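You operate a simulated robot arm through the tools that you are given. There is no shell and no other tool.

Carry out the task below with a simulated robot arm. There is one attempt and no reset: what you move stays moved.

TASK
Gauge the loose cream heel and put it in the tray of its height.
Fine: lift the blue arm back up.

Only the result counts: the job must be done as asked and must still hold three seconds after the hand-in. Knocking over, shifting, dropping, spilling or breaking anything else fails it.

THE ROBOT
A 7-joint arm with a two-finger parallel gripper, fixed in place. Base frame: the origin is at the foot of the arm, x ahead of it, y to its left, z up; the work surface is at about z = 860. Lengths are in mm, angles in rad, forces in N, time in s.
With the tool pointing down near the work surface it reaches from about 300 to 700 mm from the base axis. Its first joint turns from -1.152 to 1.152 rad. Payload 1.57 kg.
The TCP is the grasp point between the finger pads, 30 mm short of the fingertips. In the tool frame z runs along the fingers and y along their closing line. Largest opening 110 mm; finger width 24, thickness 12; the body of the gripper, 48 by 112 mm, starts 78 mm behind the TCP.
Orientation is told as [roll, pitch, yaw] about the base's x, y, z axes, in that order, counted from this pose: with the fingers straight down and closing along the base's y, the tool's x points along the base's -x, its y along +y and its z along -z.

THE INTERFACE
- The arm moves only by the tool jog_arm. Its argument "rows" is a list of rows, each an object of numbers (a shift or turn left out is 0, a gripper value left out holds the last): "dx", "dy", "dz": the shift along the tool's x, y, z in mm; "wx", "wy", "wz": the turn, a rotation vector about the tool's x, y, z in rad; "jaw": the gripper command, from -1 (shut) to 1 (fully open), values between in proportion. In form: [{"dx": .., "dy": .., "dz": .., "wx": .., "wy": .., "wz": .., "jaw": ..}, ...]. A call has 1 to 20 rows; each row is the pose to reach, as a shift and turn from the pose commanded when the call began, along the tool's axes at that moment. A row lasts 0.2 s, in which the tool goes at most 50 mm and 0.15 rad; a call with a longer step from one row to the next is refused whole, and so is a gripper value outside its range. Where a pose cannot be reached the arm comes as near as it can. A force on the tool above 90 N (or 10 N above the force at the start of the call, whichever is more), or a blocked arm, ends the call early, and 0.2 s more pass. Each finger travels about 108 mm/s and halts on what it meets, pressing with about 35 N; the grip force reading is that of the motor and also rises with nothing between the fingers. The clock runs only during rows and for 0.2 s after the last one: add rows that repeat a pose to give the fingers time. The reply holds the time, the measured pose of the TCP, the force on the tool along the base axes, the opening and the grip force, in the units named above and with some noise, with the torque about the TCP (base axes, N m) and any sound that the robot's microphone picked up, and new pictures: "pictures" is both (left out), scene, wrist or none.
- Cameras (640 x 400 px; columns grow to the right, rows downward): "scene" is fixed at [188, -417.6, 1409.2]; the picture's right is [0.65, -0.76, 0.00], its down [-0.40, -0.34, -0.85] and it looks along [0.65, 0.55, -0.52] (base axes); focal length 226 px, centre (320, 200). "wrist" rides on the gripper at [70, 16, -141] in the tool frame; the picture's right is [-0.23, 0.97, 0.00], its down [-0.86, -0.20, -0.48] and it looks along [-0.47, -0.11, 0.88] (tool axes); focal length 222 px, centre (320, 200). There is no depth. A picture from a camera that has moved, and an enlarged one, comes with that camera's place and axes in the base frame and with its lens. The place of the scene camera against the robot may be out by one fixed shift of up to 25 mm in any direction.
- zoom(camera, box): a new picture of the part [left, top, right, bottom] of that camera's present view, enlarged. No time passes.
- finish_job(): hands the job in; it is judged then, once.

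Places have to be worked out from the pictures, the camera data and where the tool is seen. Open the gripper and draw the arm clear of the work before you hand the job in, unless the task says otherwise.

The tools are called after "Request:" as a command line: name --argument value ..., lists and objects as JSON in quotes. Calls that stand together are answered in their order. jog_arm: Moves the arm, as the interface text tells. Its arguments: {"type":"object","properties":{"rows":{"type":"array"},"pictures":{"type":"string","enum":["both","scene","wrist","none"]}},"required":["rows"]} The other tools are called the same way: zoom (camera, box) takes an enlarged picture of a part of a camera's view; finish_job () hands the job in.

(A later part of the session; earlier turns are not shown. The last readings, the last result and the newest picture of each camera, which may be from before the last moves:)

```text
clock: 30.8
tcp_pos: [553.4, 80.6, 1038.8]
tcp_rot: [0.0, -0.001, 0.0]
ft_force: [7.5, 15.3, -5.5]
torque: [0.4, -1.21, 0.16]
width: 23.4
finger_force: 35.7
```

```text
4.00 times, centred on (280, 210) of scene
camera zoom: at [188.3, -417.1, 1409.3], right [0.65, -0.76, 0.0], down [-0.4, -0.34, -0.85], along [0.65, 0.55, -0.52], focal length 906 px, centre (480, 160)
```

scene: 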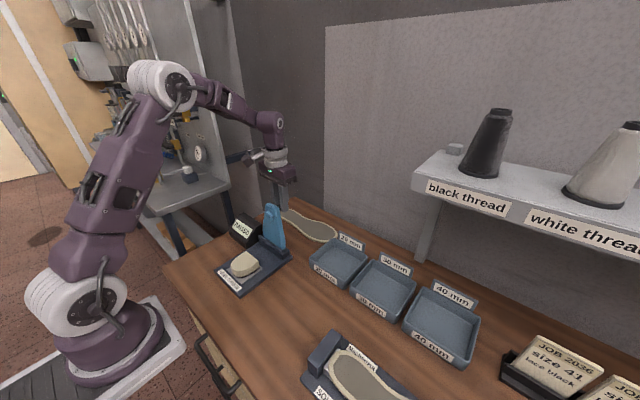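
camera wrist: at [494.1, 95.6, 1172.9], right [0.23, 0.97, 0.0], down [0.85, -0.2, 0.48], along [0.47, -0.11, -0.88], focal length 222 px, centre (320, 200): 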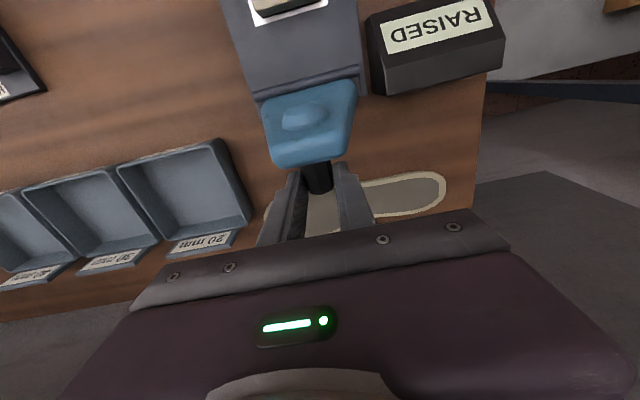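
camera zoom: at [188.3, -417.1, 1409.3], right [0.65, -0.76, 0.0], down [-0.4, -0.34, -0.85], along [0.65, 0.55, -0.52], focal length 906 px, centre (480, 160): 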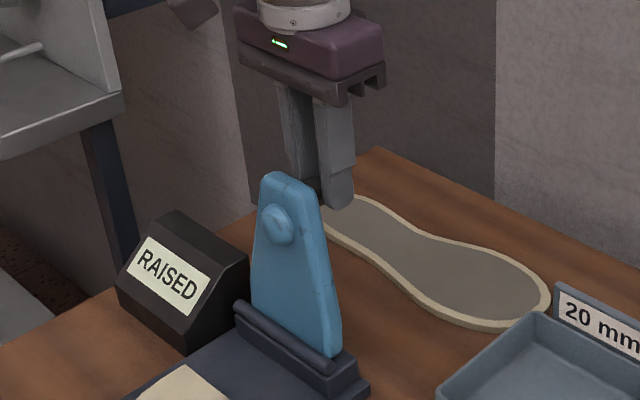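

The arm swings with the knob at low force (about 8 N, with knob friction as torque). I'll continue the arc past vertical in small steps, checking again.

Request:
jog_arm --rows '[{"dx": 5.3, "dy": 0.5, "dz": -2.5}, {"dx": 10.8, "dy": 0.5, "dz": -4.8}, {"dx": 16.3, "dy": 0.5, "dz": -6.9}, {"dx": 22.0, "dy": 0.5, "dz": -8.7}, {"dx": 22.0, "dy": 0.5, "dz": -8.7}]' --pictures "none"

Request:
jog_arm --rows '[{"dx": 5.8, "dz": -1.6}, {"dx": 11.6, "dz": -3.0}, {"dx": 17.5, "dz": -4.1}, {"dx": 23.3, "dz": -4.9}, {"dx": 23.3, "dz": -4.9}]' --pictures "both"

Request:
zoom --camera "scene" --box '[230, 160, 330, 260]'

```text
clock: 32.0
tcp_pos: [529.1, 79.1, 1046.9]
tcp_rot: [0.0, 0.0, -0.001]
ft_force: [7.2, 13.1, -6.7]
torque: [0.24, -1.18, 0.27]
width: 22.9
finger_force: 35.1
```

```text
clock: 33.2
tcp_pos: [507.4, 80.2, 1052.3]
tcp_rot: [0.001, -0.002, -0.002]
ft_force: [9.0, 9.2, -4.5]
torque: [0.22, -1.25, 0.22]
width: 23.5
finger_force: 35.9
camera wrist: at [437.9, 95.9, 1192.4], right [0.23, 0.97, 0.0], down [0.85, -0.2, 0.48], along [0.47, -0.11, -0.88], focal length 222 px, centre (320, 200)
```

scene: 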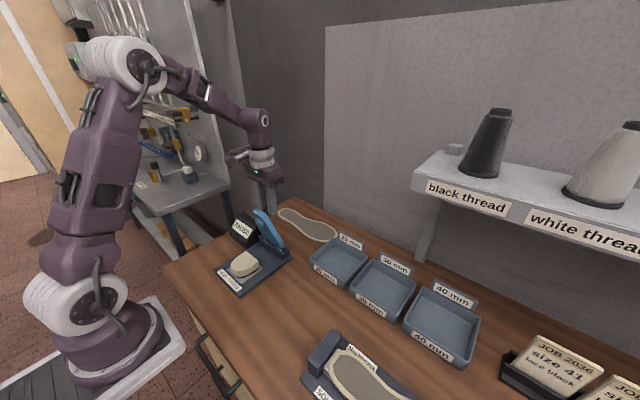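
wrist: 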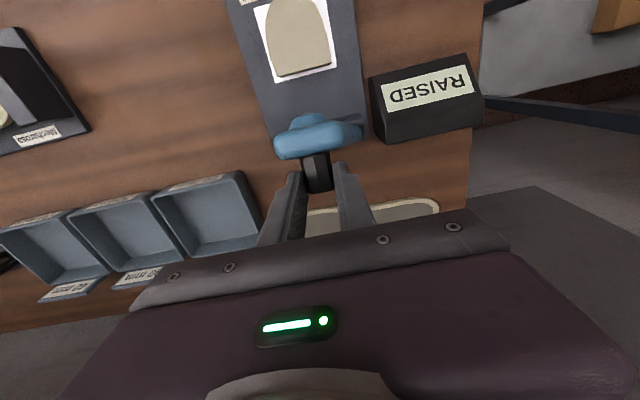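

```text
4.00 times, centred on (280, 210) of scene
camera zoom: at [188.3, -417.3, 1409.3], right [0.65, -0.76, 0.0], down [-0.4, -0.34, -0.85], along [0.65, 0.55, -0.52], focal length 906 px, centre (480, 160)
```

zoom: 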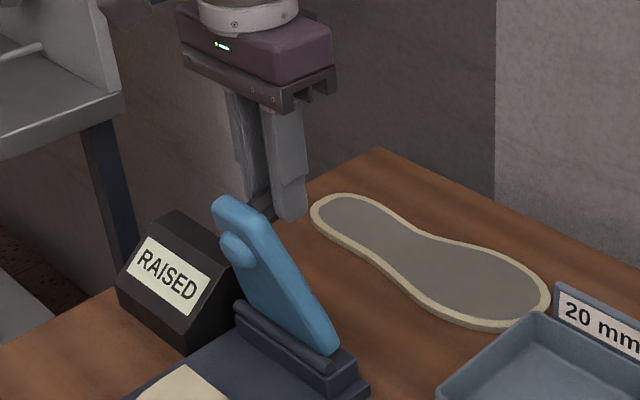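

The blue arm is following and now leans forward. I'll continue the arc over the top in two checked segments.

Request:
jog_arm --rows '[{"dx": 6, "dz": -0.5}, {"dx": 11.9, "dz": -0.8}, {"dx": 17.8, "dz": -0.9}, {"dx": 23.7, "dz": -0.7}, {"dx": 29.7, "dz": -0.2}, {"dx": 35.6, "dz": 0.5}, {"dx": 41.5, "dz": 1.5}, {"dx": 47.3, "dz": 2.8}, {"dx": 47.3, "dz": 2.8}]' --pictures "none"

Request:
jog_arm --rows '[{"dx": 5.8, "dz": 1.5}, {"dx": 11.4, "dz": 3.2}, {"dx": 17, "dz": 5.2}, {"dx": 22.5, "dz": 7.4}, {"dx": 27.9, "dz": 9.9}, {"dx": 33.2, "dz": 12.6}, {"dx": 33.2, "dz": 12.6}]' --pictures "both"

Request:
zoom --camera "scene" --box '[200, 180, 310, 290]'

```text
clock: 35.2
tcp_pos: [460.5, 81.4, 1049.6]
tcp_rot: [-0.001, 0.0, -0.003]
ft_force: [10.3, 2.6, -10.2]
torque: [-0.11, -1.27, 0.37]
width: 23.1
finger_force: 35.3
```

```text
clock: 36.8
tcp_pos: [429.3, 80.6, 1038.0]
tcp_rot: [0.001, -0.001, -0.002]
ft_force: [11.5, 5.8, -4.8]
torque: [-0.06, -1.32, 0.23]
width: 23.6
finger_force: 35.4
camera wrist: at [358.4, 95.8, 1177.5], right [0.23, 0.97, 0.0], down [0.85, -0.2, 0.48], along [0.47, -0.11, -0.88], focal length 222 px, centre (320, 200)
```

scene: 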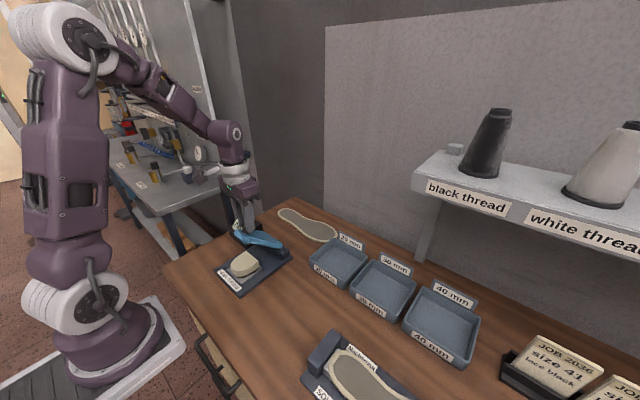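
wrist: 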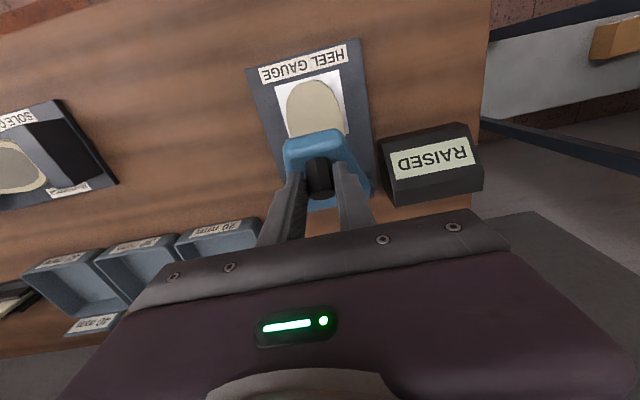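

```text
3.64 times, centred on (255, 235) of scene
camera zoom: at [188.4, -417.4, 1409.2], right [0.65, -0.76, 0.0], down [-0.4, -0.34, -0.85], along [0.65, 0.55, -0.52], focal length 823 px, centre (556, 73)
```

zoom: 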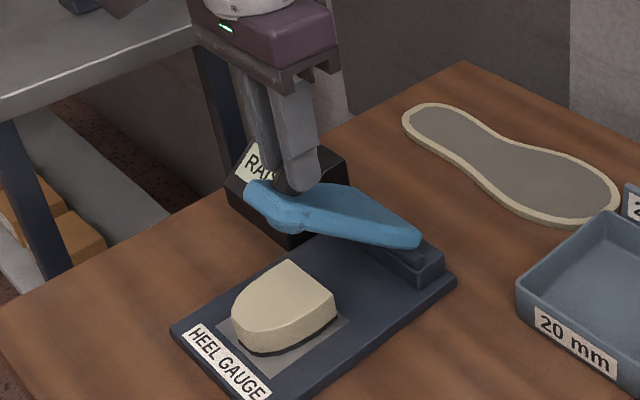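

The arm is coming down as planned, about 35–40° above the heel now. I'll continue to roughly 143° and then slow down.

Request:
jog_arm --rows '[{"dx": 5.2, "dz": 2.9}, {"dx": 10.2, "dz": 6.1}, {"dx": 15.2, "dz": 9.5}, {"dx": 19.9, "dz": 13.0}, {"dx": 24.5, "dz": 16.8}, {"dx": 28.9, "dz": 20.8}, {"dx": 33.1, "dz": 25}, {"dx": 37.2, "dz": 29.3}, {"dx": 41, "dz": 33.8}, {"dx": 44.7, "dz": 38.5}, {"dx": 44.7, "dz": 38.5}]' --pictures "both"

Request:
zoom --camera "scene" --box '[200, 190, 310, 300]'

```text
clock: 39.2
tcp_pos: [382.2, 79.6, 998.2]
tcp_rot: [0.0, 0.001, -0.003]
ft_force: [9.5, -1.4, 1.7]
torque: [-0.29, -1.21, 0.08]
width: 23.2
finger_force: 35.1
camera wrist: at [312.9, 96.0, 1138.6], right [0.23, 0.97, 0.0], down [0.85, -0.2, 0.48], along [0.47, -0.11, -0.88], focal length 222 px, centre (320, 200)
```

scene: 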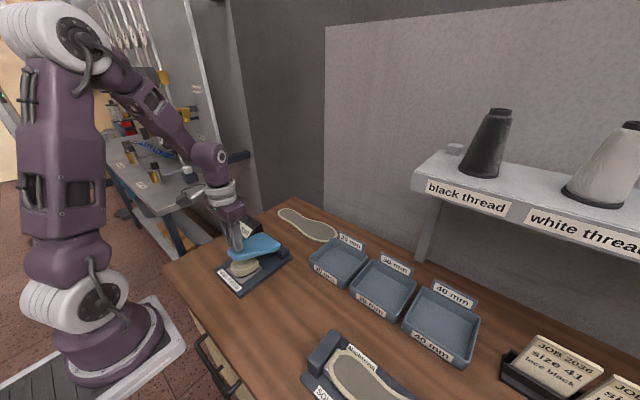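
wrist: 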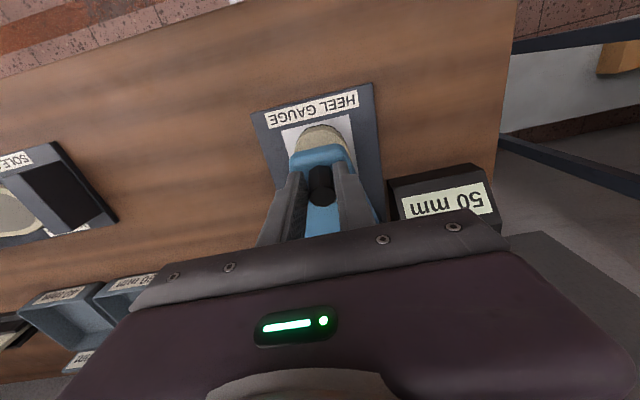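

```text
3.64 times, centred on (255, 245) of scene
camera zoom: at [188.2, -417.6, 1409.2], right [0.65, -0.76, 0.0], down [-0.4, -0.34, -0.85], along [0.65, 0.55, -0.52], focal length 823 px, centre (556, 36)
```

zoom: 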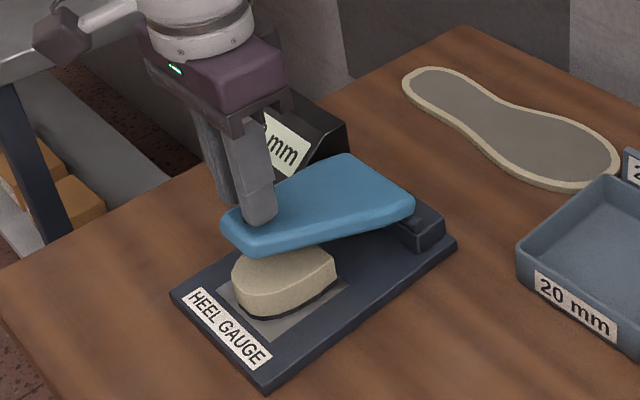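

The display is live and shows 50 mm with the arm still above the heel. I'll continue lowering in small steps, watching the force.

Request:
jog_arm --rows '[{"dx": 1.8, "dz": 2.5}, {"dx": 3.5, "dz": 4.9}, {"dx": 5.1, "dz": 7.4}, {"dx": 5.1, "dz": 7.4}]' --pictures "wrist"

Request:
zoom --camera "scene" --box '[200, 190, 310, 300]'

```text
clock: 40.2
tcp_pos: [377.0, 80.6, 991.4]
tcp_rot: [0.001, 0.0, 0.0]
ft_force: [11.2, -7.5, 1.3]
torque: [-0.5, -1.25, 0.06]
width: 23.4
finger_force: 35.6
camera wrist: at [307.9, 96.0, 1131.3], right [0.23, 0.97, 0.0], down [0.85, -0.2, 0.48], along [0.47, -0.11, -0.88], focal length 222 px, centre (320, 200)
```

wrist: 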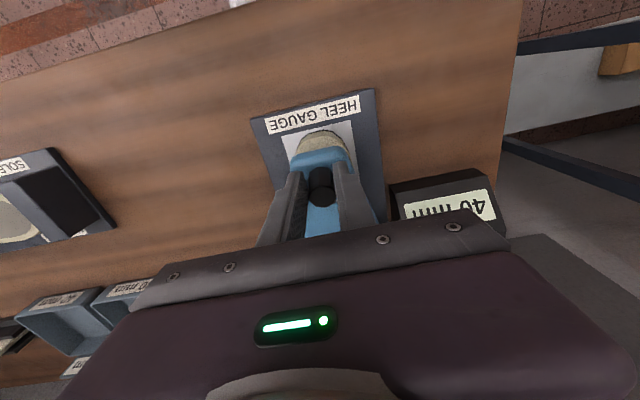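

```text
3.64 times, centred on (255, 245) of scene
camera zoom: at [188.3, -417.8, 1409.1], right [0.65, -0.76, 0.0], down [-0.4, -0.34, -0.85], along [0.65, 0.55, -0.52], focal length 823 px, centre (556, 36)
```

zoom: 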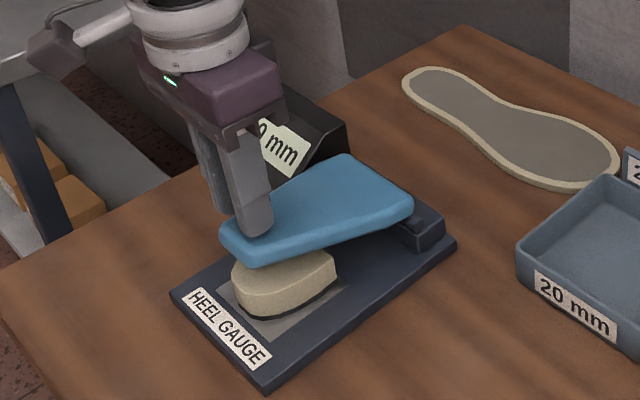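

It now reads 40 mm with no vertical contact force yet. Continuing a few mm at a time.

Request:
jog_arm --rows '[{"dx": 1.2, "dz": 2}, {"dx": 2.4, "dz": 4}, {"dx": 2.4, "dz": 4}]' --pictures "none"

Request:
jog_arm --rows '[{"dx": 1.2, "dz": 2}, {"dx": 2.4, "dz": 4.1}, {"dx": 2.4, "dz": 4.1}]' --pictures "wrist"

Request:
zoom --camera "scene" --box '[200, 190, 310, 300]'

```text
clock: 41.0
tcp_pos: [375.6, 80.3, 986.6]
tcp_rot: [-0.001, 0.001, -0.001]
ft_force: [10.8, -7.3, 2.4]
torque: [-0.45, -1.19, -0.01]
width: 23.3
finger_force: 35.4
```

```text
clock: 41.8
tcp_pos: [372.9, 80.7, 982.4]
tcp_rot: [0.002, 0.002, -0.002]
ft_force: [11.7, -7.6, 2.4]
torque: [-0.51, -1.2, 0.01]
width: 23.3
finger_force: 35.5
camera wrist: at [303.0, 96.0, 1122.8], right [0.23, 0.97, 0.0], down [0.85, -0.2, 0.48], along [0.47, -0.11, -0.88], focal length 222 px, centre (320, 200)
```

wrist: 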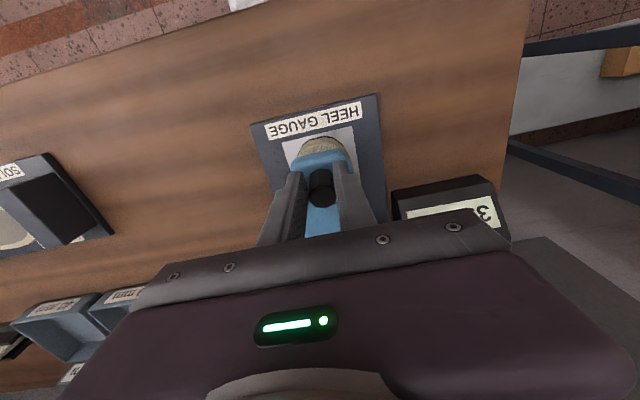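

```text
3.64 times, centred on (255, 245) of scene
camera zoom: at [188.3, -417.8, 1409.1], right [0.65, -0.76, 0.0], down [-0.4, -0.34, -0.85], along [0.65, 0.55, -0.52], focal length 823 px, centre (556, 36)
```

zoom: 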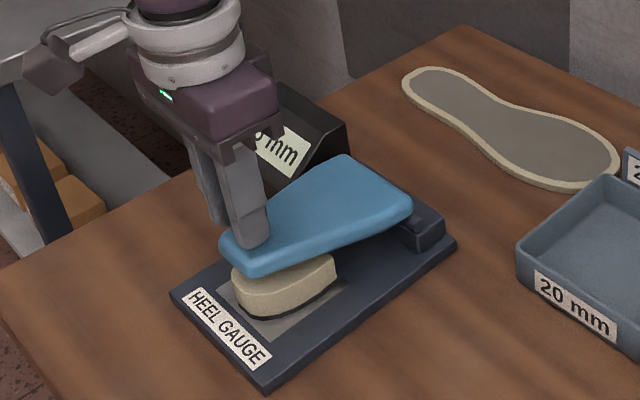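

The reading now begins with 3. I'll keep lowering until the stud seats on the heel.

Request:
jog_arm --rows '[{"dx": 0.6, "dz": 1}, {"dx": 1.1, "dz": 2}, {"dx": 1.1, "dz": 2}]' --pictures "none"

Request:
jog_arm --rows '[{"dx": 0.6, "dz": 1}, {"dx": 1.1, "dz": 2}, {"dx": 1.1, "dz": 2}]' --pictures "wrist"

Request:
zoom --camera "scene" --box '[200, 190, 310, 300]'

```text
clock: 42.6
tcp_pos: [371.8, 80.3, 979.8]
tcp_rot: [0.001, 0.003, -0.002]
ft_force: [4.0, -14.1, 5.1]
torque: [-0.05, -1.03, -0.28]
width: 23.4
finger_force: 35.8
```

```text
clock: 43.4
tcp_pos: [368.9, 80.3, 978.2]
tcp_rot: [0.0, 0.001, -0.001]
ft_force: [0.1, -10.8, 7.0]
torque: [-0.56, -0.96, 0.01]
width: 23.2
finger_force: 35.8
camera wrist: at [300.9, 95.9, 1118.6], right [0.23, 0.97, 0.0], down [0.86, -0.2, 0.48], along [0.47, -0.11, -0.88], focal length 222 px, centre (320, 200)
```

wrist: 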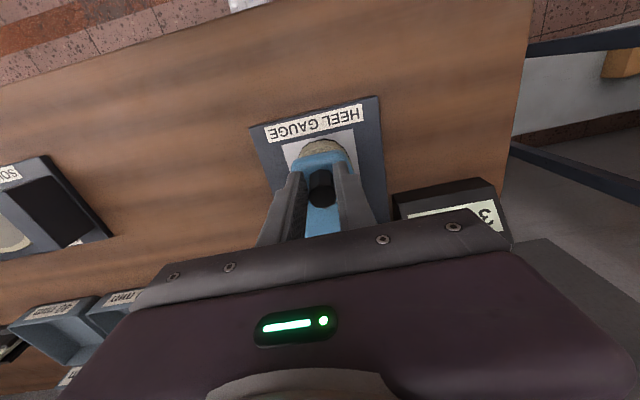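

```text
3.64 times, centred on (255, 245) of scene
camera zoom: at [187.9, -417.9, 1409.1], right [0.65, -0.76, 0.0], down [-0.4, -0.34, -0.85], along [0.65, 0.55, -0.52], focal length 823 px, centre (556, 36)
```

zoom: 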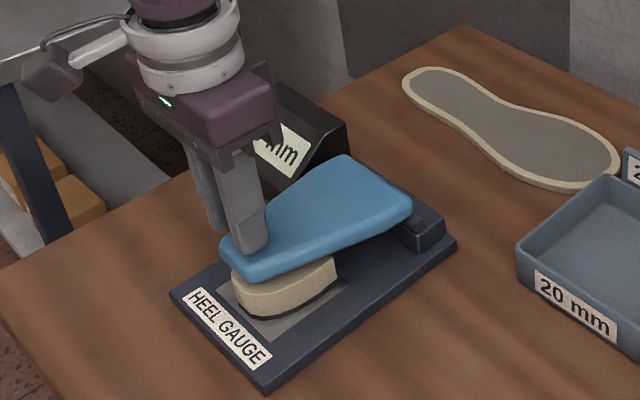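

The x-force vanished and the z-force rose, so the stud is on or almost on the heel. I'll open the jaws to let the arm rest on the heel, rise, and read the display.

Request:
jog_arm --rows '[{"jaw": -0.5}, {"jaw": -0.3}, {"jaw": -0.3}, {"dz": -15}, {"dz": -45}, {"dz": -80}, {"dz": -110}, {"dz": -110}]'

Request:
zoom --camera "scene" --box '[200, 190, 310, 300]'

Request:
zoom --camera "wrist" --box '[240, 80, 520, 240]'

```text
clock: 45.2
tcp_pos: [368.9, 79.7, 1090.7]
tcp_rot: [-0.001, 0.0, -0.003]
ft_force: [0.6, 0.1, -0.6]
torque: [0.04, 0.0, -0.01]
width: 38.5
finger_force: 0.0
camera wrist: at [299.9, 96.7, 1230.2], right [0.23, 0.97, 0.0], down [0.85, -0.2, 0.48], along [0.47, -0.11, -0.88], focal length 222 px, centre (320, 200)
```

scene: 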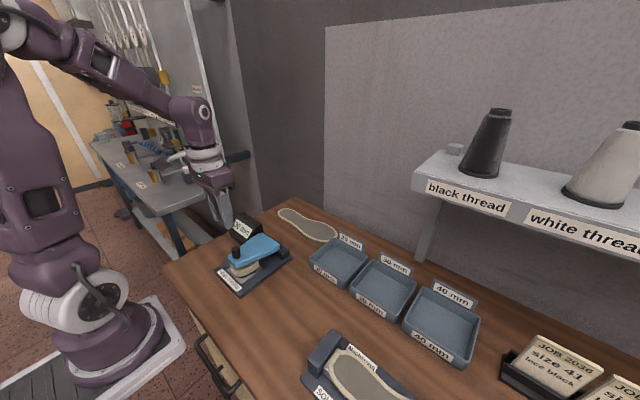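
wrist: 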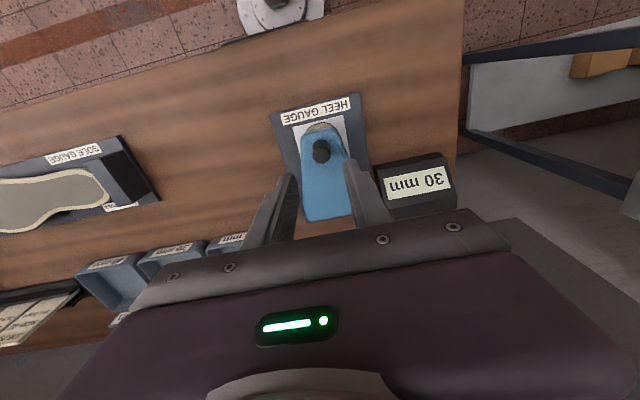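

```text
3.64 times, centred on (255, 245) of scene
camera zoom: at [188.0, -417.6, 1409.2], right [0.65, -0.76, 0.0], down [-0.4, -0.34, -0.85], along [0.65, 0.55, -0.52], focal length 823 px, centre (556, 36)
```

zoom: 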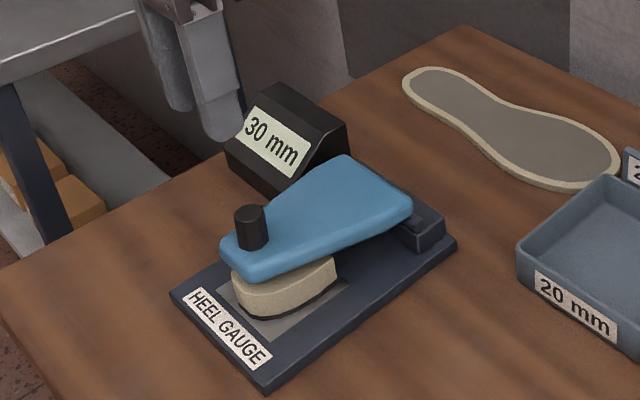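

```text
2.29 times, centred on (380, 160) of wrist
camera zoom: at [299.9, 96.7, 1230.2], right [0.23, 0.97, 0.0], down [0.85, -0.2, 0.48], along [0.47, -0.11, -0.88], focal length 508 px, centre (183, 291)
```

zoom: 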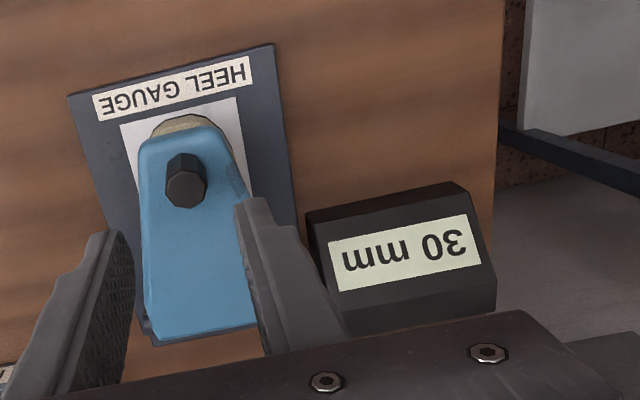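

The display reads 30 mm with the arm resting on the heel. To be sure it is truly seated and not hanging on friction, I'll re-grip the knob and press lightly to feel for the stop.

Request:
jog_arm --rows '[{"dz": 35, "jaw": -0.3}, {"dz": 70}, {"dz": 95}, {"dz": 110}, {"dz": 110}, {"dz": 110, "jaw": -0.55}, {"dz": 110, "jaw": -0.75}, {"dz": 110, "jaw": -0.75}]' --pictures "none"

Request:
jog_arm --rows '[{"dx": 0.3, "dz": 0.8}, {"dx": 0.6, "dz": 1.5}, {"dx": 0.6, "dz": 1.5}]' --pictures "wrist"

```text
clock: 47.0
tcp_pos: [368.5, 80.8, 978.5]
tcp_rot: [0.0, -0.002, 0.001]
ft_force: [1.1, 4.8, -3.8]
torque: [-0.18, 0.48, 0.07]
width: 23.4
finger_force: 35.5
```

```text
clock: 47.8
tcp_pos: [367.6, 81.0, 979.1]
tcp_rot: [0.001, 0.001, 0.0]
ft_force: [-11.3, 9.2, 14.5]
torque: [-0.32, 0.18, 0.01]
width: 23.4
finger_force: 34.8
camera wrist: at [298.4, 95.9, 1118.4], right [0.23, 0.97, 0.0], down [0.86, -0.2, 0.48], along [0.47, -0.11, -0.88], focal length 222 px, centre (320, 200)
```

wrist: 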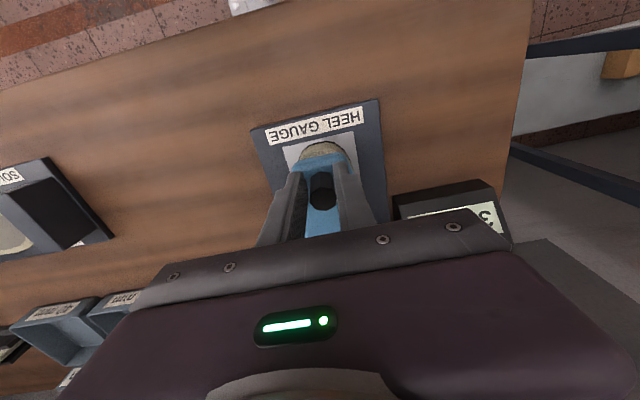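

Pressing raised the force to 14 N with no travel, so the foot is seated and the heel is 30 mm. Now I reverse the arc to lift the blue arm back up, checking the heel stays put.

Request:
jog_arm --rows '[{"dx": -0.6, "dz": -1.5}, {"dx": -1.7, "dz": -3.5}, {"dx": -2.8, "dz": -5.5}, {"dx": -4, "dz": -7.5}, {"dx": -5.2, "dz": -9.6}, {"dx": -7.6, "dz": -13.6}, {"dx": -9.2, "dz": -16.1}, {"dx": -10.9, "dz": -18.5}, {"dx": -12.7, "dz": -21}, {"dx": -12.7, "dz": -21}]'

Request:
zoom --camera "scene" --box '[200, 190, 310, 300]'

```text
clock: 50.0
tcp_pos: [382.9, 79.0, 998.5]
tcp_rot: [0.0, -0.004, -0.002]
ft_force: [-9.1, 2.2, -2.8]
torque: [-0.34, 1.14, -0.03]
width: 23.3
finger_force: 35.9
camera wrist: at [312.7, 95.9, 1138.2], right [0.23, 0.97, 0.0], down [0.85, -0.2, 0.48], along [0.47, -0.11, -0.88], focal length 222 px, centre (320, 200)
```

scene: 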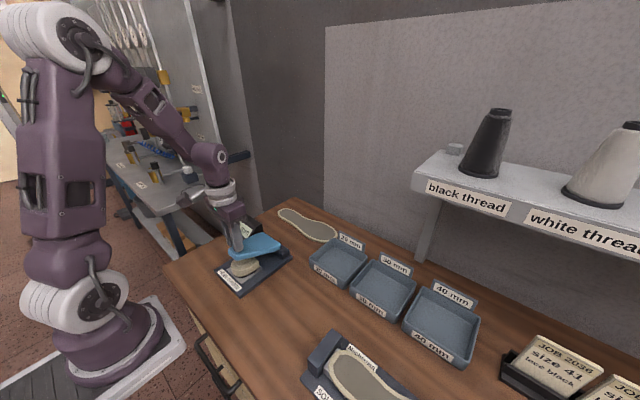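
wrist: 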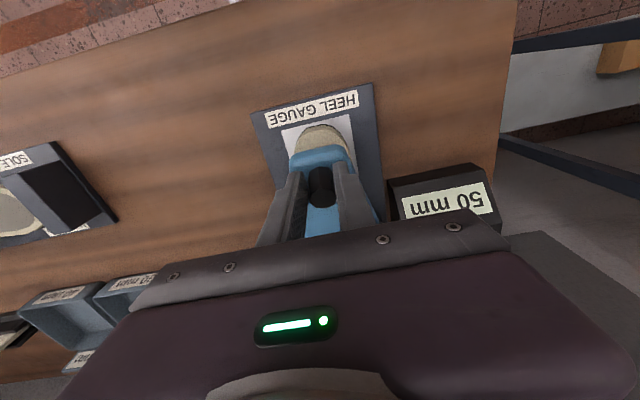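

```text
3.64 times, centred on (255, 245) of scene
camera zoom: at [187.8, -417.5, 1409.3], right [0.65, -0.76, 0.0], down [-0.4, -0.34, -0.85], along [0.65, 0.55, -0.52], focal length 823 px, centre (556, 36)
```

zoom: 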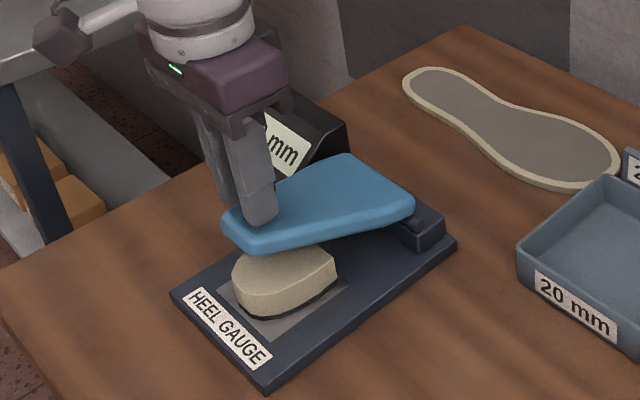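

The arm rises cleanly, the heel is undisturbed and the forces are low. Continuing the reverse arc up to near vertical.

Request:
jog_arm --rows '[{"dx": -3.7, "dz": -4.7}, {"dx": -7.5, "dz": -9.2}, {"dx": -11.6, "dz": -13.5}, {"dx": -15.8, "dz": -17.7}, {"dx": -20.2, "dz": -21.7}, {"dx": -24.8, "dz": -25.5}, {"dx": -29.5, "dz": -29}, {"dx": -34.5, "dz": -32.4}, {"dx": -39.5, "dz": -35.6}, {"dx": -44.7, "dz": -38.5}, {"dx": -50, "dz": -41.2}, {"dx": -55.4, "dz": -43.7}, {"dx": -60.9, "dz": -45.9}, {"dx": -66.5, "dz": -47.9}, {"dx": -72.1, "dz": -49.6}, {"dx": -77.9, "dz": -51.1}, {"dx": -77.9, "dz": -51.1}]' --pictures "scene"

Request:
jog_arm --rows '[{"dx": -5.8, "dz": -1.3}, {"dx": -11.7, "dz": -2.3}, {"dx": -17.6, "dz": -3.0}, {"dx": -23.6, "dz": -3.5}, {"dx": -29.5, "dz": -3.7}, {"dx": -35.4, "dz": -3.6}, {"dx": -41.3, "dz": -3.3}, {"dx": -47.3, "dz": -2.8}, {"dx": -47.3, "dz": -2.8}]' --pictures "both"

Request:
zoom --camera "scene" --box '[210, 170, 330, 290]'

```text
clock: 53.6
tcp_pos: [463.5, 79.7, 1049.8]
tcp_rot: [-0.001, -0.006, 0.0]
ft_force: [3.8, -10.1, 3.6]
torque: [-0.45, -0.8, 0.3]
width: 23.3
finger_force: 35.6
```

scene: 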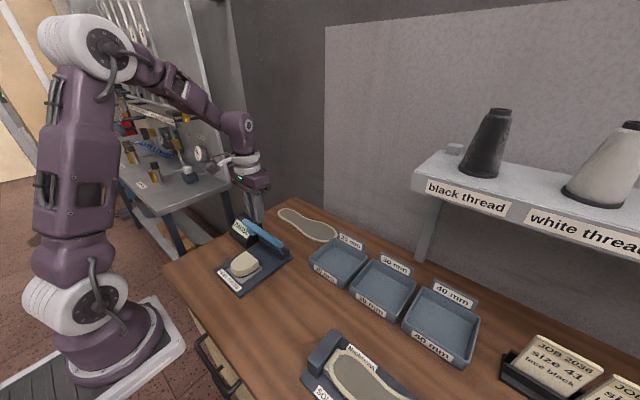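

```text
clock: 55.6
tcp_pos: [507.2, 80.0, 1053.4]
tcp_rot: [0.0, -0.002, -0.002]
ft_force: [-6.1, -12.7, 18.0]
torque: [-0.48, 1.08, 0.48]
width: 23.2
finger_force: 35.1
camera wrist: at [438.1, 96.0, 1192.9], right [0.23, 0.97, 0.0], down [0.85, -0.2, 0.48], along [0.47, -0.11, -0.88], focal length 222 px, centre (320, 200)
```

scene: 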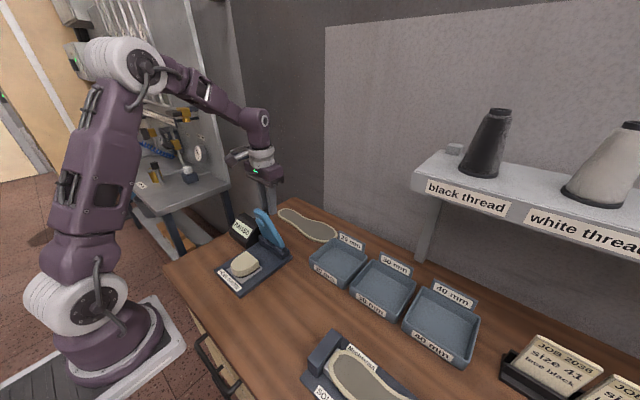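
wrist: 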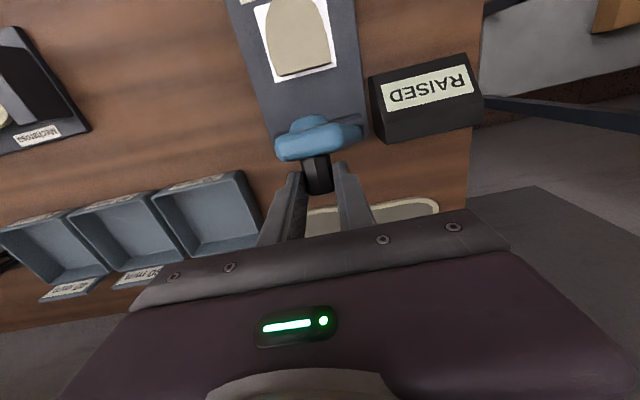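

```text
3.33 times, centred on (270, 230) of scene
camera zoom: at [187.6, -418.0, 1409.1], right [0.65, -0.76, 0.0], down [-0.4, -0.34, -0.85], along [0.65, 0.55, -0.52], focal length 755 px, centre (487, 100)
```

zoom: 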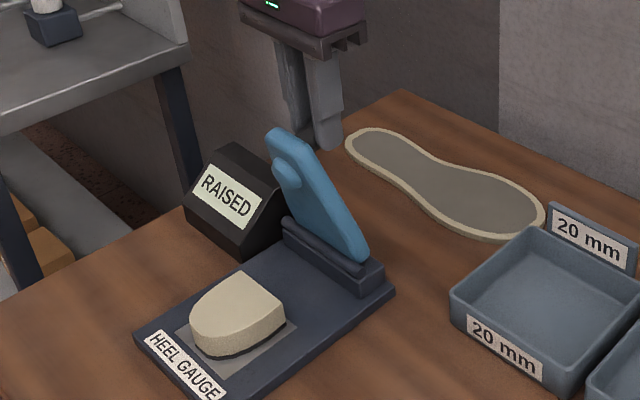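

The display reads RAISED again, with the arm leaning slightly forward. I'll carry it on back over the top to its original rest, checking forces near the stop.

Request:
jog_arm --rows '[{"dx": -5.8, "dz": 0.1}, {"dx": -11.7, "dz": 1.2}, {"dx": -17.5, "dz": 2.6}, {"dx": -23.3, "dz": 4.2}, {"dx": -29, "dz": 6}, {"dx": -34.5, "dz": 8.1}, {"dx": -40, "dz": 10.4}, {"dx": -45.3, "dz": 12.9}, {"dx": -45.3, "dz": 12.9}]' --pictures "none"

Request:
jog_arm --rows '[{"dx": -3, "dz": 1.6}, {"dx": -6, "dz": 3.3}, {"dx": -6, "dz": 3.3}]' --pictures "both"

Request:
zoom --camera "scene" --box '[210, 170, 330, 290]'

```text
clock: 57.6
tcp_pos: [552.1, 80.7, 1041.1]
tcp_rot: [-0.001, -0.001, -0.002]
ft_force: [-1.9, -5.4, 12.7]
torque: [-0.15, 1.06, 0.39]
width: 23.3
finger_force: 35.2
```

```text
clock: 58.4
tcp_pos: [558.6, 80.4, 1036.0]
tcp_rot: [-0.001, -0.001, -0.001]
ft_force: [-4.0, -3.2, 6.8]
torque: [-0.03, 1.0, 0.44]
width: 23.3
finger_force: 35.4
camera wrist: at [489.6, 95.9, 1176.3], right [0.23, 0.97, 0.0], down [0.86, -0.2, 0.48], along [0.47, -0.11, -0.88], focal length 222 px, centre (320, 200)
```

scene: 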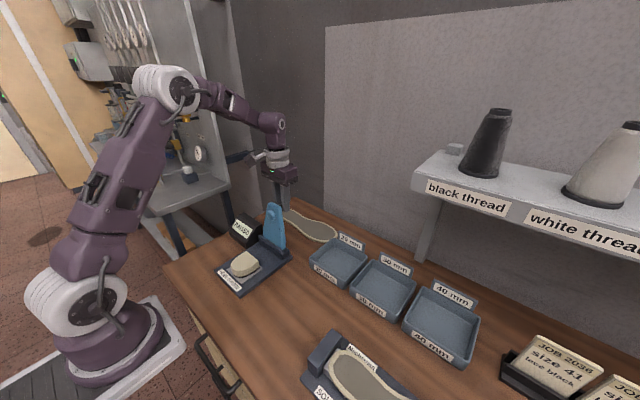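
wrist: 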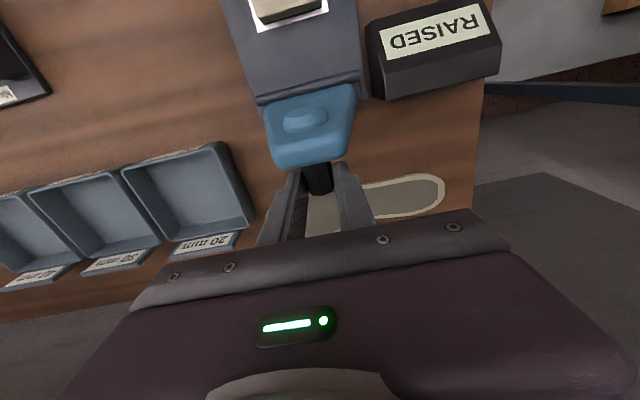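

```text
3.33 times, centred on (270, 230) of scene
camera zoom: at [187.8, -417.7, 1409.2], right [0.65, -0.76, 0.0], down [-0.4, -0.34, -0.85], along [0.65, 0.55, -0.52], focal length 755 px, centre (487, 100)
```

zoom: 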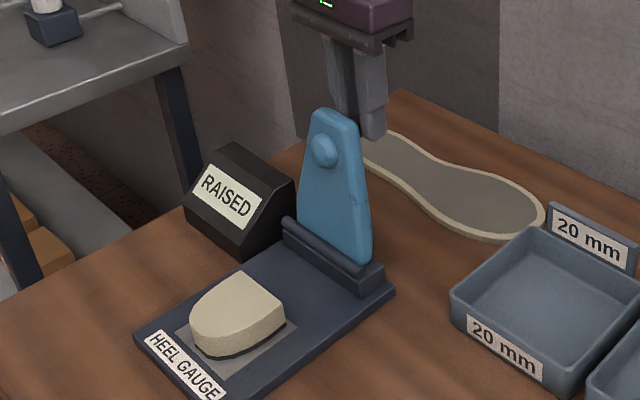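

No stop has been felt yet; the last 4–5 mm remain to the original rest. I'll go there, release the knob, and rise.

Request:
jog_arm --rows '[{"dx": -2, "dz": 1.1}, {"dx": -4.2, "dz": 2.4}, {"dx": -4.2, "dz": 2.4}]' --pictures "none"

Request:
jog_arm --rows '[{"dx": -0.5, "dz": 0.3}, {"dx": -0.5, "dz": 0.3, "jaw": -0.5}, {"dx": -0.5, "dz": 0.3, "jaw": -0.2}, {"dx": -0.5, "dz": 0.3, "jaw": -0.1}, {"dx": -3, "dz": -25}, {"dx": -3, "dz": -65}, {"dx": -3, "dz": -65}]' --pictures "both"

Request:
zoom --camera "scene" --box '[230, 160, 330, 260]'

```text
clock: 59.2
tcp_pos: [562.6, 79.7, 1033.8]
tcp_rot: [-0.001, 0.002, -0.001]
ft_force: [-11.4, -4.1, 17.9]
torque: [-0.1, 1.17, 0.37]
width: 23.4
finger_force: 35.3
```

```text
clock: 60.8
tcp_pos: [565.6, 76.2, 1098.9]
tcp_rot: [-0.001, 0.0, -0.002]
ft_force: [-0.2, -0.2, 0.0]
torque: [0.0, 0.0, -0.02]
width: 49.3
finger_force: 0.1
camera wrist: at [496.8, 93.0, 1238.3], right [0.23, 0.97, 0.0], down [0.85, -0.2, 0.48], along [0.47, -0.11, -0.88], focal length 222 px, centre (320, 200)
```

scene: 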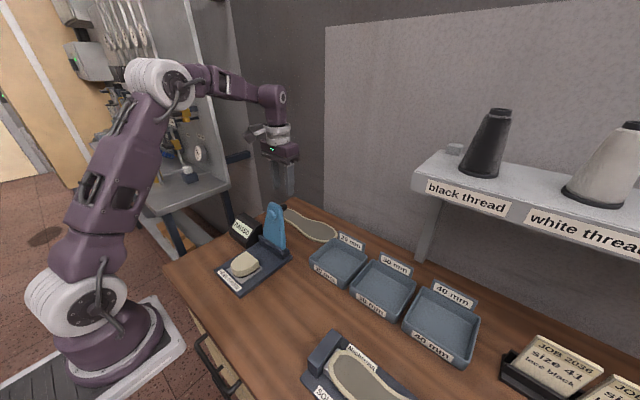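
wrist: 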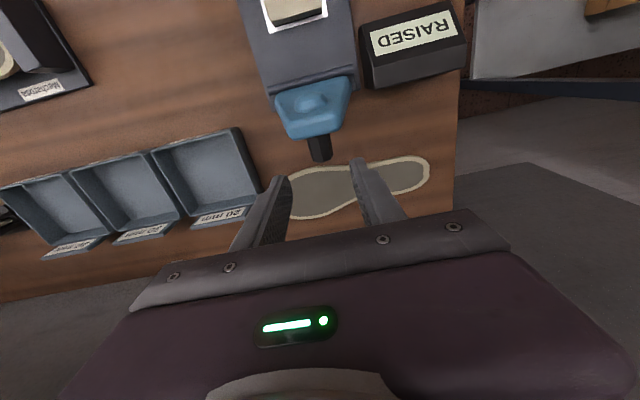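

```text
4.00 times, centred on (280, 210) of scene
camera zoom: at [188.0, -417.6, 1409.2], right [0.65, -0.76, 0.0], down [-0.4, -0.34, -0.85], along [0.65, 0.55, -0.52], focal length 906 px, centre (480, 160)
```

zoom: 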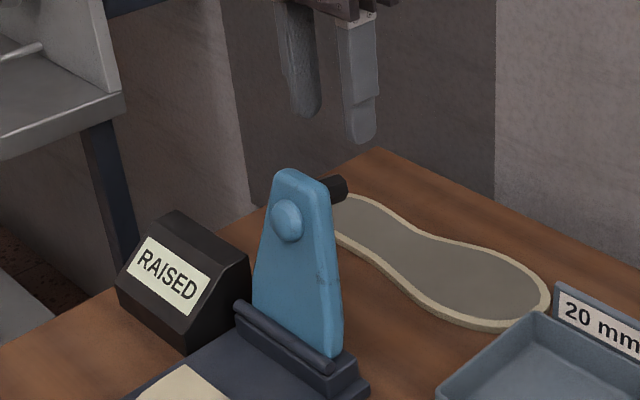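

The blue arm is back in exactly its original raised position. Next I rise, move over the pad and turn the hand 90° for the lengthwise heel grip.

Request:
jog_arm --rows '[{"dz": -30}, {"dx": 5, "dz": -50, "wz": -0.1}, {"dx": 30, "dz": -50, "wz": -0.24}, {"dx": 50, "dz": -50, "wz": -0.38}, {"dx": 70, "dz": -50, "wz": -0.52}, {"dx": 90, "dz": -50, "wz": -0.66}, {"dx": 110, "dz": -50, "wz": -0.8}, {"dx": 130, "dz": -50, "wz": -0.94}, {"dx": 150, "dz": -50, "wz": -1.08, "jaw": 0.5}, {"dx": 165, "dz": -40, "wz": -1.22, "jaw": 0.6}, {"dx": 174, "dy": 1.5, "dz": -10, "wz": -1.36, "jaw": 0.7}, {"dx": 174, "dy": 1.5, "dz": 20, "wz": -1.5, "jaw": 0.8}, {"dx": 174, "dy": 1.5, "dz": 40, "wz": -1.571}, {"dx": 174, "dy": 1.5, "dz": 40, "wz": -1.571}]'

Request:
zoom --camera "wrist" --box '[250, 70, 390, 190]'

```text
clock: 63.8
tcp_pos: [392.2, 82.1, 1059.5]
tcp_rot: [-0.001, -0.001, 1.572]
ft_force: [0.8, 0.5, 0.6]
torque: [0.02, 0.0, 0.0]
width: 99.0
finger_force: 0.0
camera wrist: at [375.6, 11.1, 1199.5], right [-0.97, 0.23, 0.0], down [0.2, 0.86, 0.48], along [0.11, 0.47, -0.88], focal length 222 px, centre (320, 200)
```

scene: 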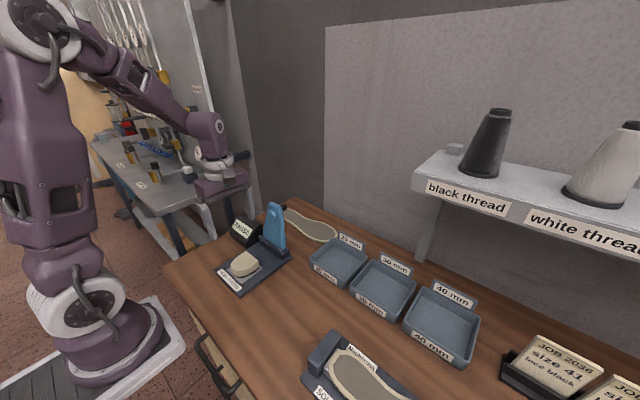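
wrist: 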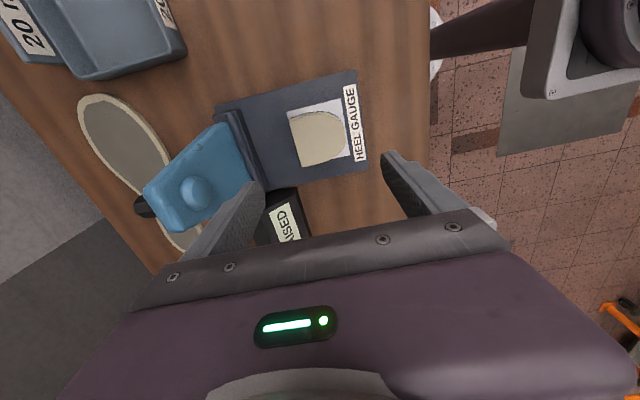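

```text
3.33 times, centred on (320, 130) of wrist
camera zoom: at [375.6, 11.1, 1199.5], right [-0.97, 0.23, 0.0], down [0.2, 0.86, 0.48], along [0.11, 0.47, -0.88], focal length 740 px, centre (320, 433)
```

zoom: 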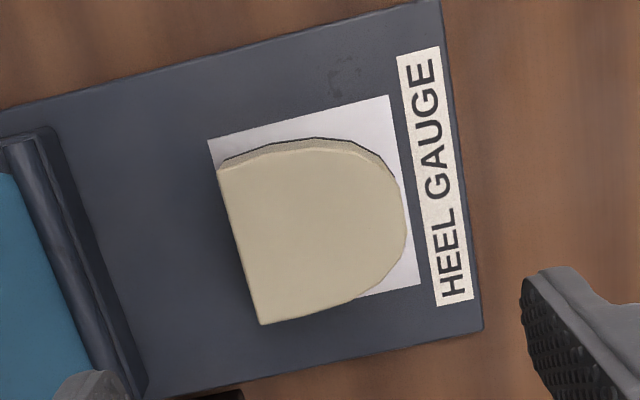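

The heel is still square on the pad, centred near (391.5, 80). I'll descend to TCP z≈909 and grip it lengthwise.

Request:
jog_arm --rows '[{"dx": 1.5, "dz": 40, "jaw": 0.9}, {"dx": 1.5, "dz": 80}, {"dx": 1.5, "dz": 120}, {"dx": 1.5, "dz": 142}, {"dx": 1.5, "dz": 150}, {"dx": 1.5, "dz": 150}]'

Request:
zoom --camera "wrist" --box '[220, 100, 420, 240]'

```text
clock: 65.2
tcp_pos: [392.8, 80.1, 910.0]
tcp_rot: [0.001, 0.0, 1.569]
ft_force: [-0.4, 0.5, -0.8]
torque: [0.01, 0.0, 0.02]
width: 104.5
finger_force: 0.0
camera wrist: at [376.5, 9.4, 1049.2], right [-0.97, 0.23, 0.0], down [0.2, 0.85, 0.48], along [0.11, 0.47, -0.88], focal length 222 px, centre (320, 200)
```

scene: 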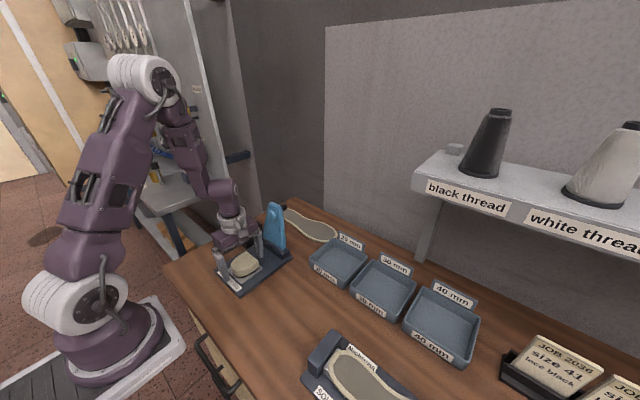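
wrist: 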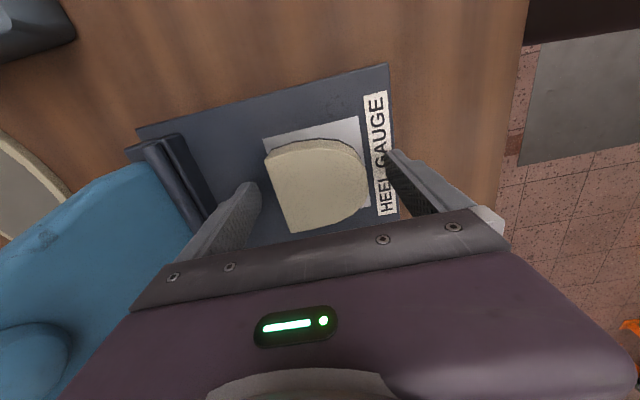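

```text
2.86 times, centred on (320, 170) of wrist
camera zoom: at [376.5, 9.4, 1049.2], right [-0.97, 0.23, 0.0], down [0.2, 0.85, 0.48], along [0.11, 0.47, -0.88], focal length 635 px, centre (320, 286)
```

zoom: 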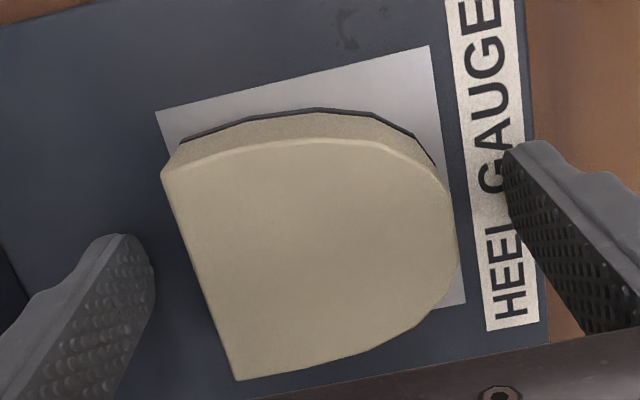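

The fingers straddle the heel lengthwise. I'll close, then lift gently a few mm and verify.

Request:
jog_arm --rows '[{"dz": 1, "jaw": 0.4}, {"dz": 1, "jaw": 0.2}, {"dz": 1, "jaw": -1}, {"dz": 1, "jaw": -1}, {"dz": 1, "jaw": -1}, {"dz": 0}, {"dz": -1}, {"dz": -3}, {"dz": -6}, {"dz": -10}, {"dz": -15}, {"dz": -15}]'

```text
clock: 67.8
tcp_pos: [391.5, 79.1, 924.0]
tcp_rot: [0.001, 0.0, 1.569]
ft_force: [-0.8, 0.7, -1.1]
torque: [-0.01, 0.02, -0.03]
width: 67.4
finger_force: 34.5
camera wrist: at [375.8, 9.7, 1063.8], right [-0.97, 0.23, 0.0], down [0.2, 0.85, 0.48], along [0.11, 0.47, -0.88], focal length 222 px, centre (320, 200)
```

scene: 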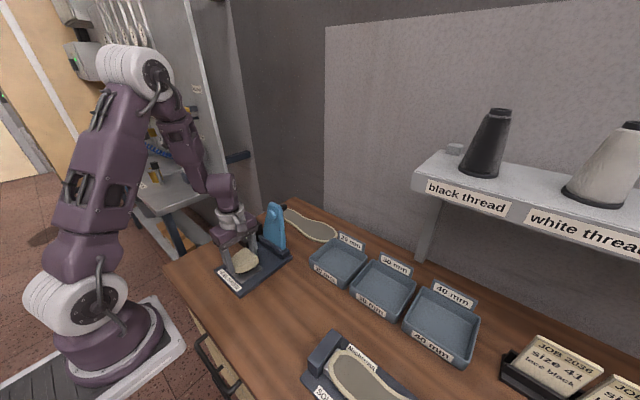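
wrist: 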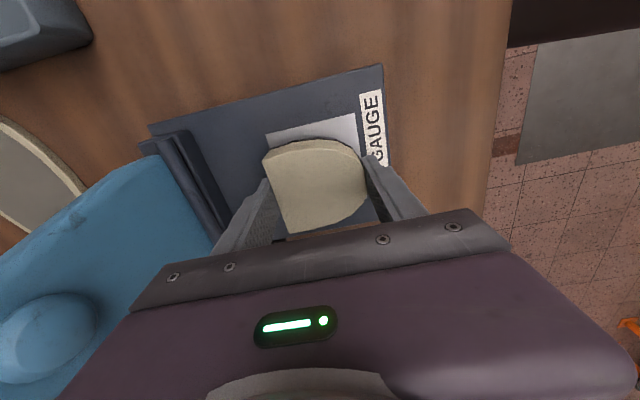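

The heel is held again (67.4 mm). I'll raise it well clear, then carry it toward the 30 mm tray, which I place near (600, -267).

Request:
jog_arm --rows '[{"dz": -8}, {"dz": -22}, {"dz": -45}, {"dz": -70}, {"dz": -95}, {"dz": -118}, {"dz": -130}, {"dz": -130}]' --pictures "none"

Request:
jog_arm --rows '[{"dx": 8, "dy": -4}, {"dx": 24, "dy": -13}, {"dx": 46, "dy": -27}, {"dx": 70, "dy": -42}, {"dx": 94, "dy": -56}, {"dx": 118, "dy": -71}, {"dx": 142, "dy": -85}, {"dx": 166, "dy": -100}, {"dx": 190, "dy": -114}, {"dx": 214, "dy": -129}, {"dx": 238, "dy": -143}, {"dx": 262, "dy": -158}, {"dx": 286, "dy": -172}, {"dx": 308, "dy": -186}, {"dx": 327, "dy": -197}, {"dx": 340, "dy": -205}, {"dx": 346, "dy": -208.5}, {"dx": 346, "dy": -208.5}]'

```text
clock: 69.6
tcp_pos: [391.2, 81.8, 1053.3]
tcp_rot: [-0.001, 0.0, 1.571]
ft_force: [0.0, 0.5, -1.1]
torque: [-0.02, -0.06, 0.0]
width: 67.3
finger_force: 35.0
```

```text
clock: 73.4
tcp_pos: [600.2, -259.8, 1054.4]
tcp_rot: [0.001, -0.004, 1.576]
ft_force: [-29.8, 48.4, -0.8]
torque: [-7.48, -4.5, 1.2]
width: 67.2
finger_force: 35.1
camera wrist: at [584.2, -331.9, 1194.6], right [-0.98, 0.22, 0.0], down [0.2, 0.85, 0.48], along [0.11, 0.47, -0.88], focal length 222 px, centre (320, 200)
```

scene: 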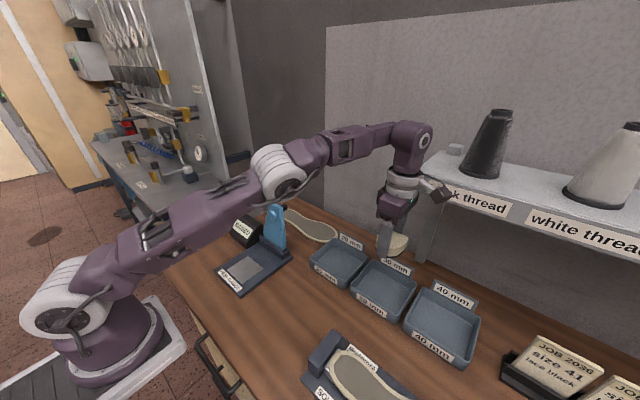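
wrist: 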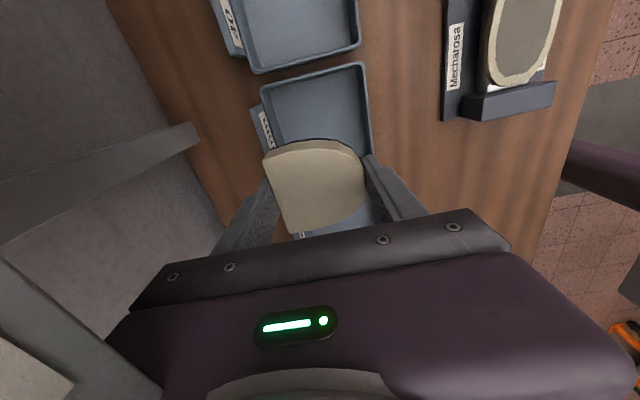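

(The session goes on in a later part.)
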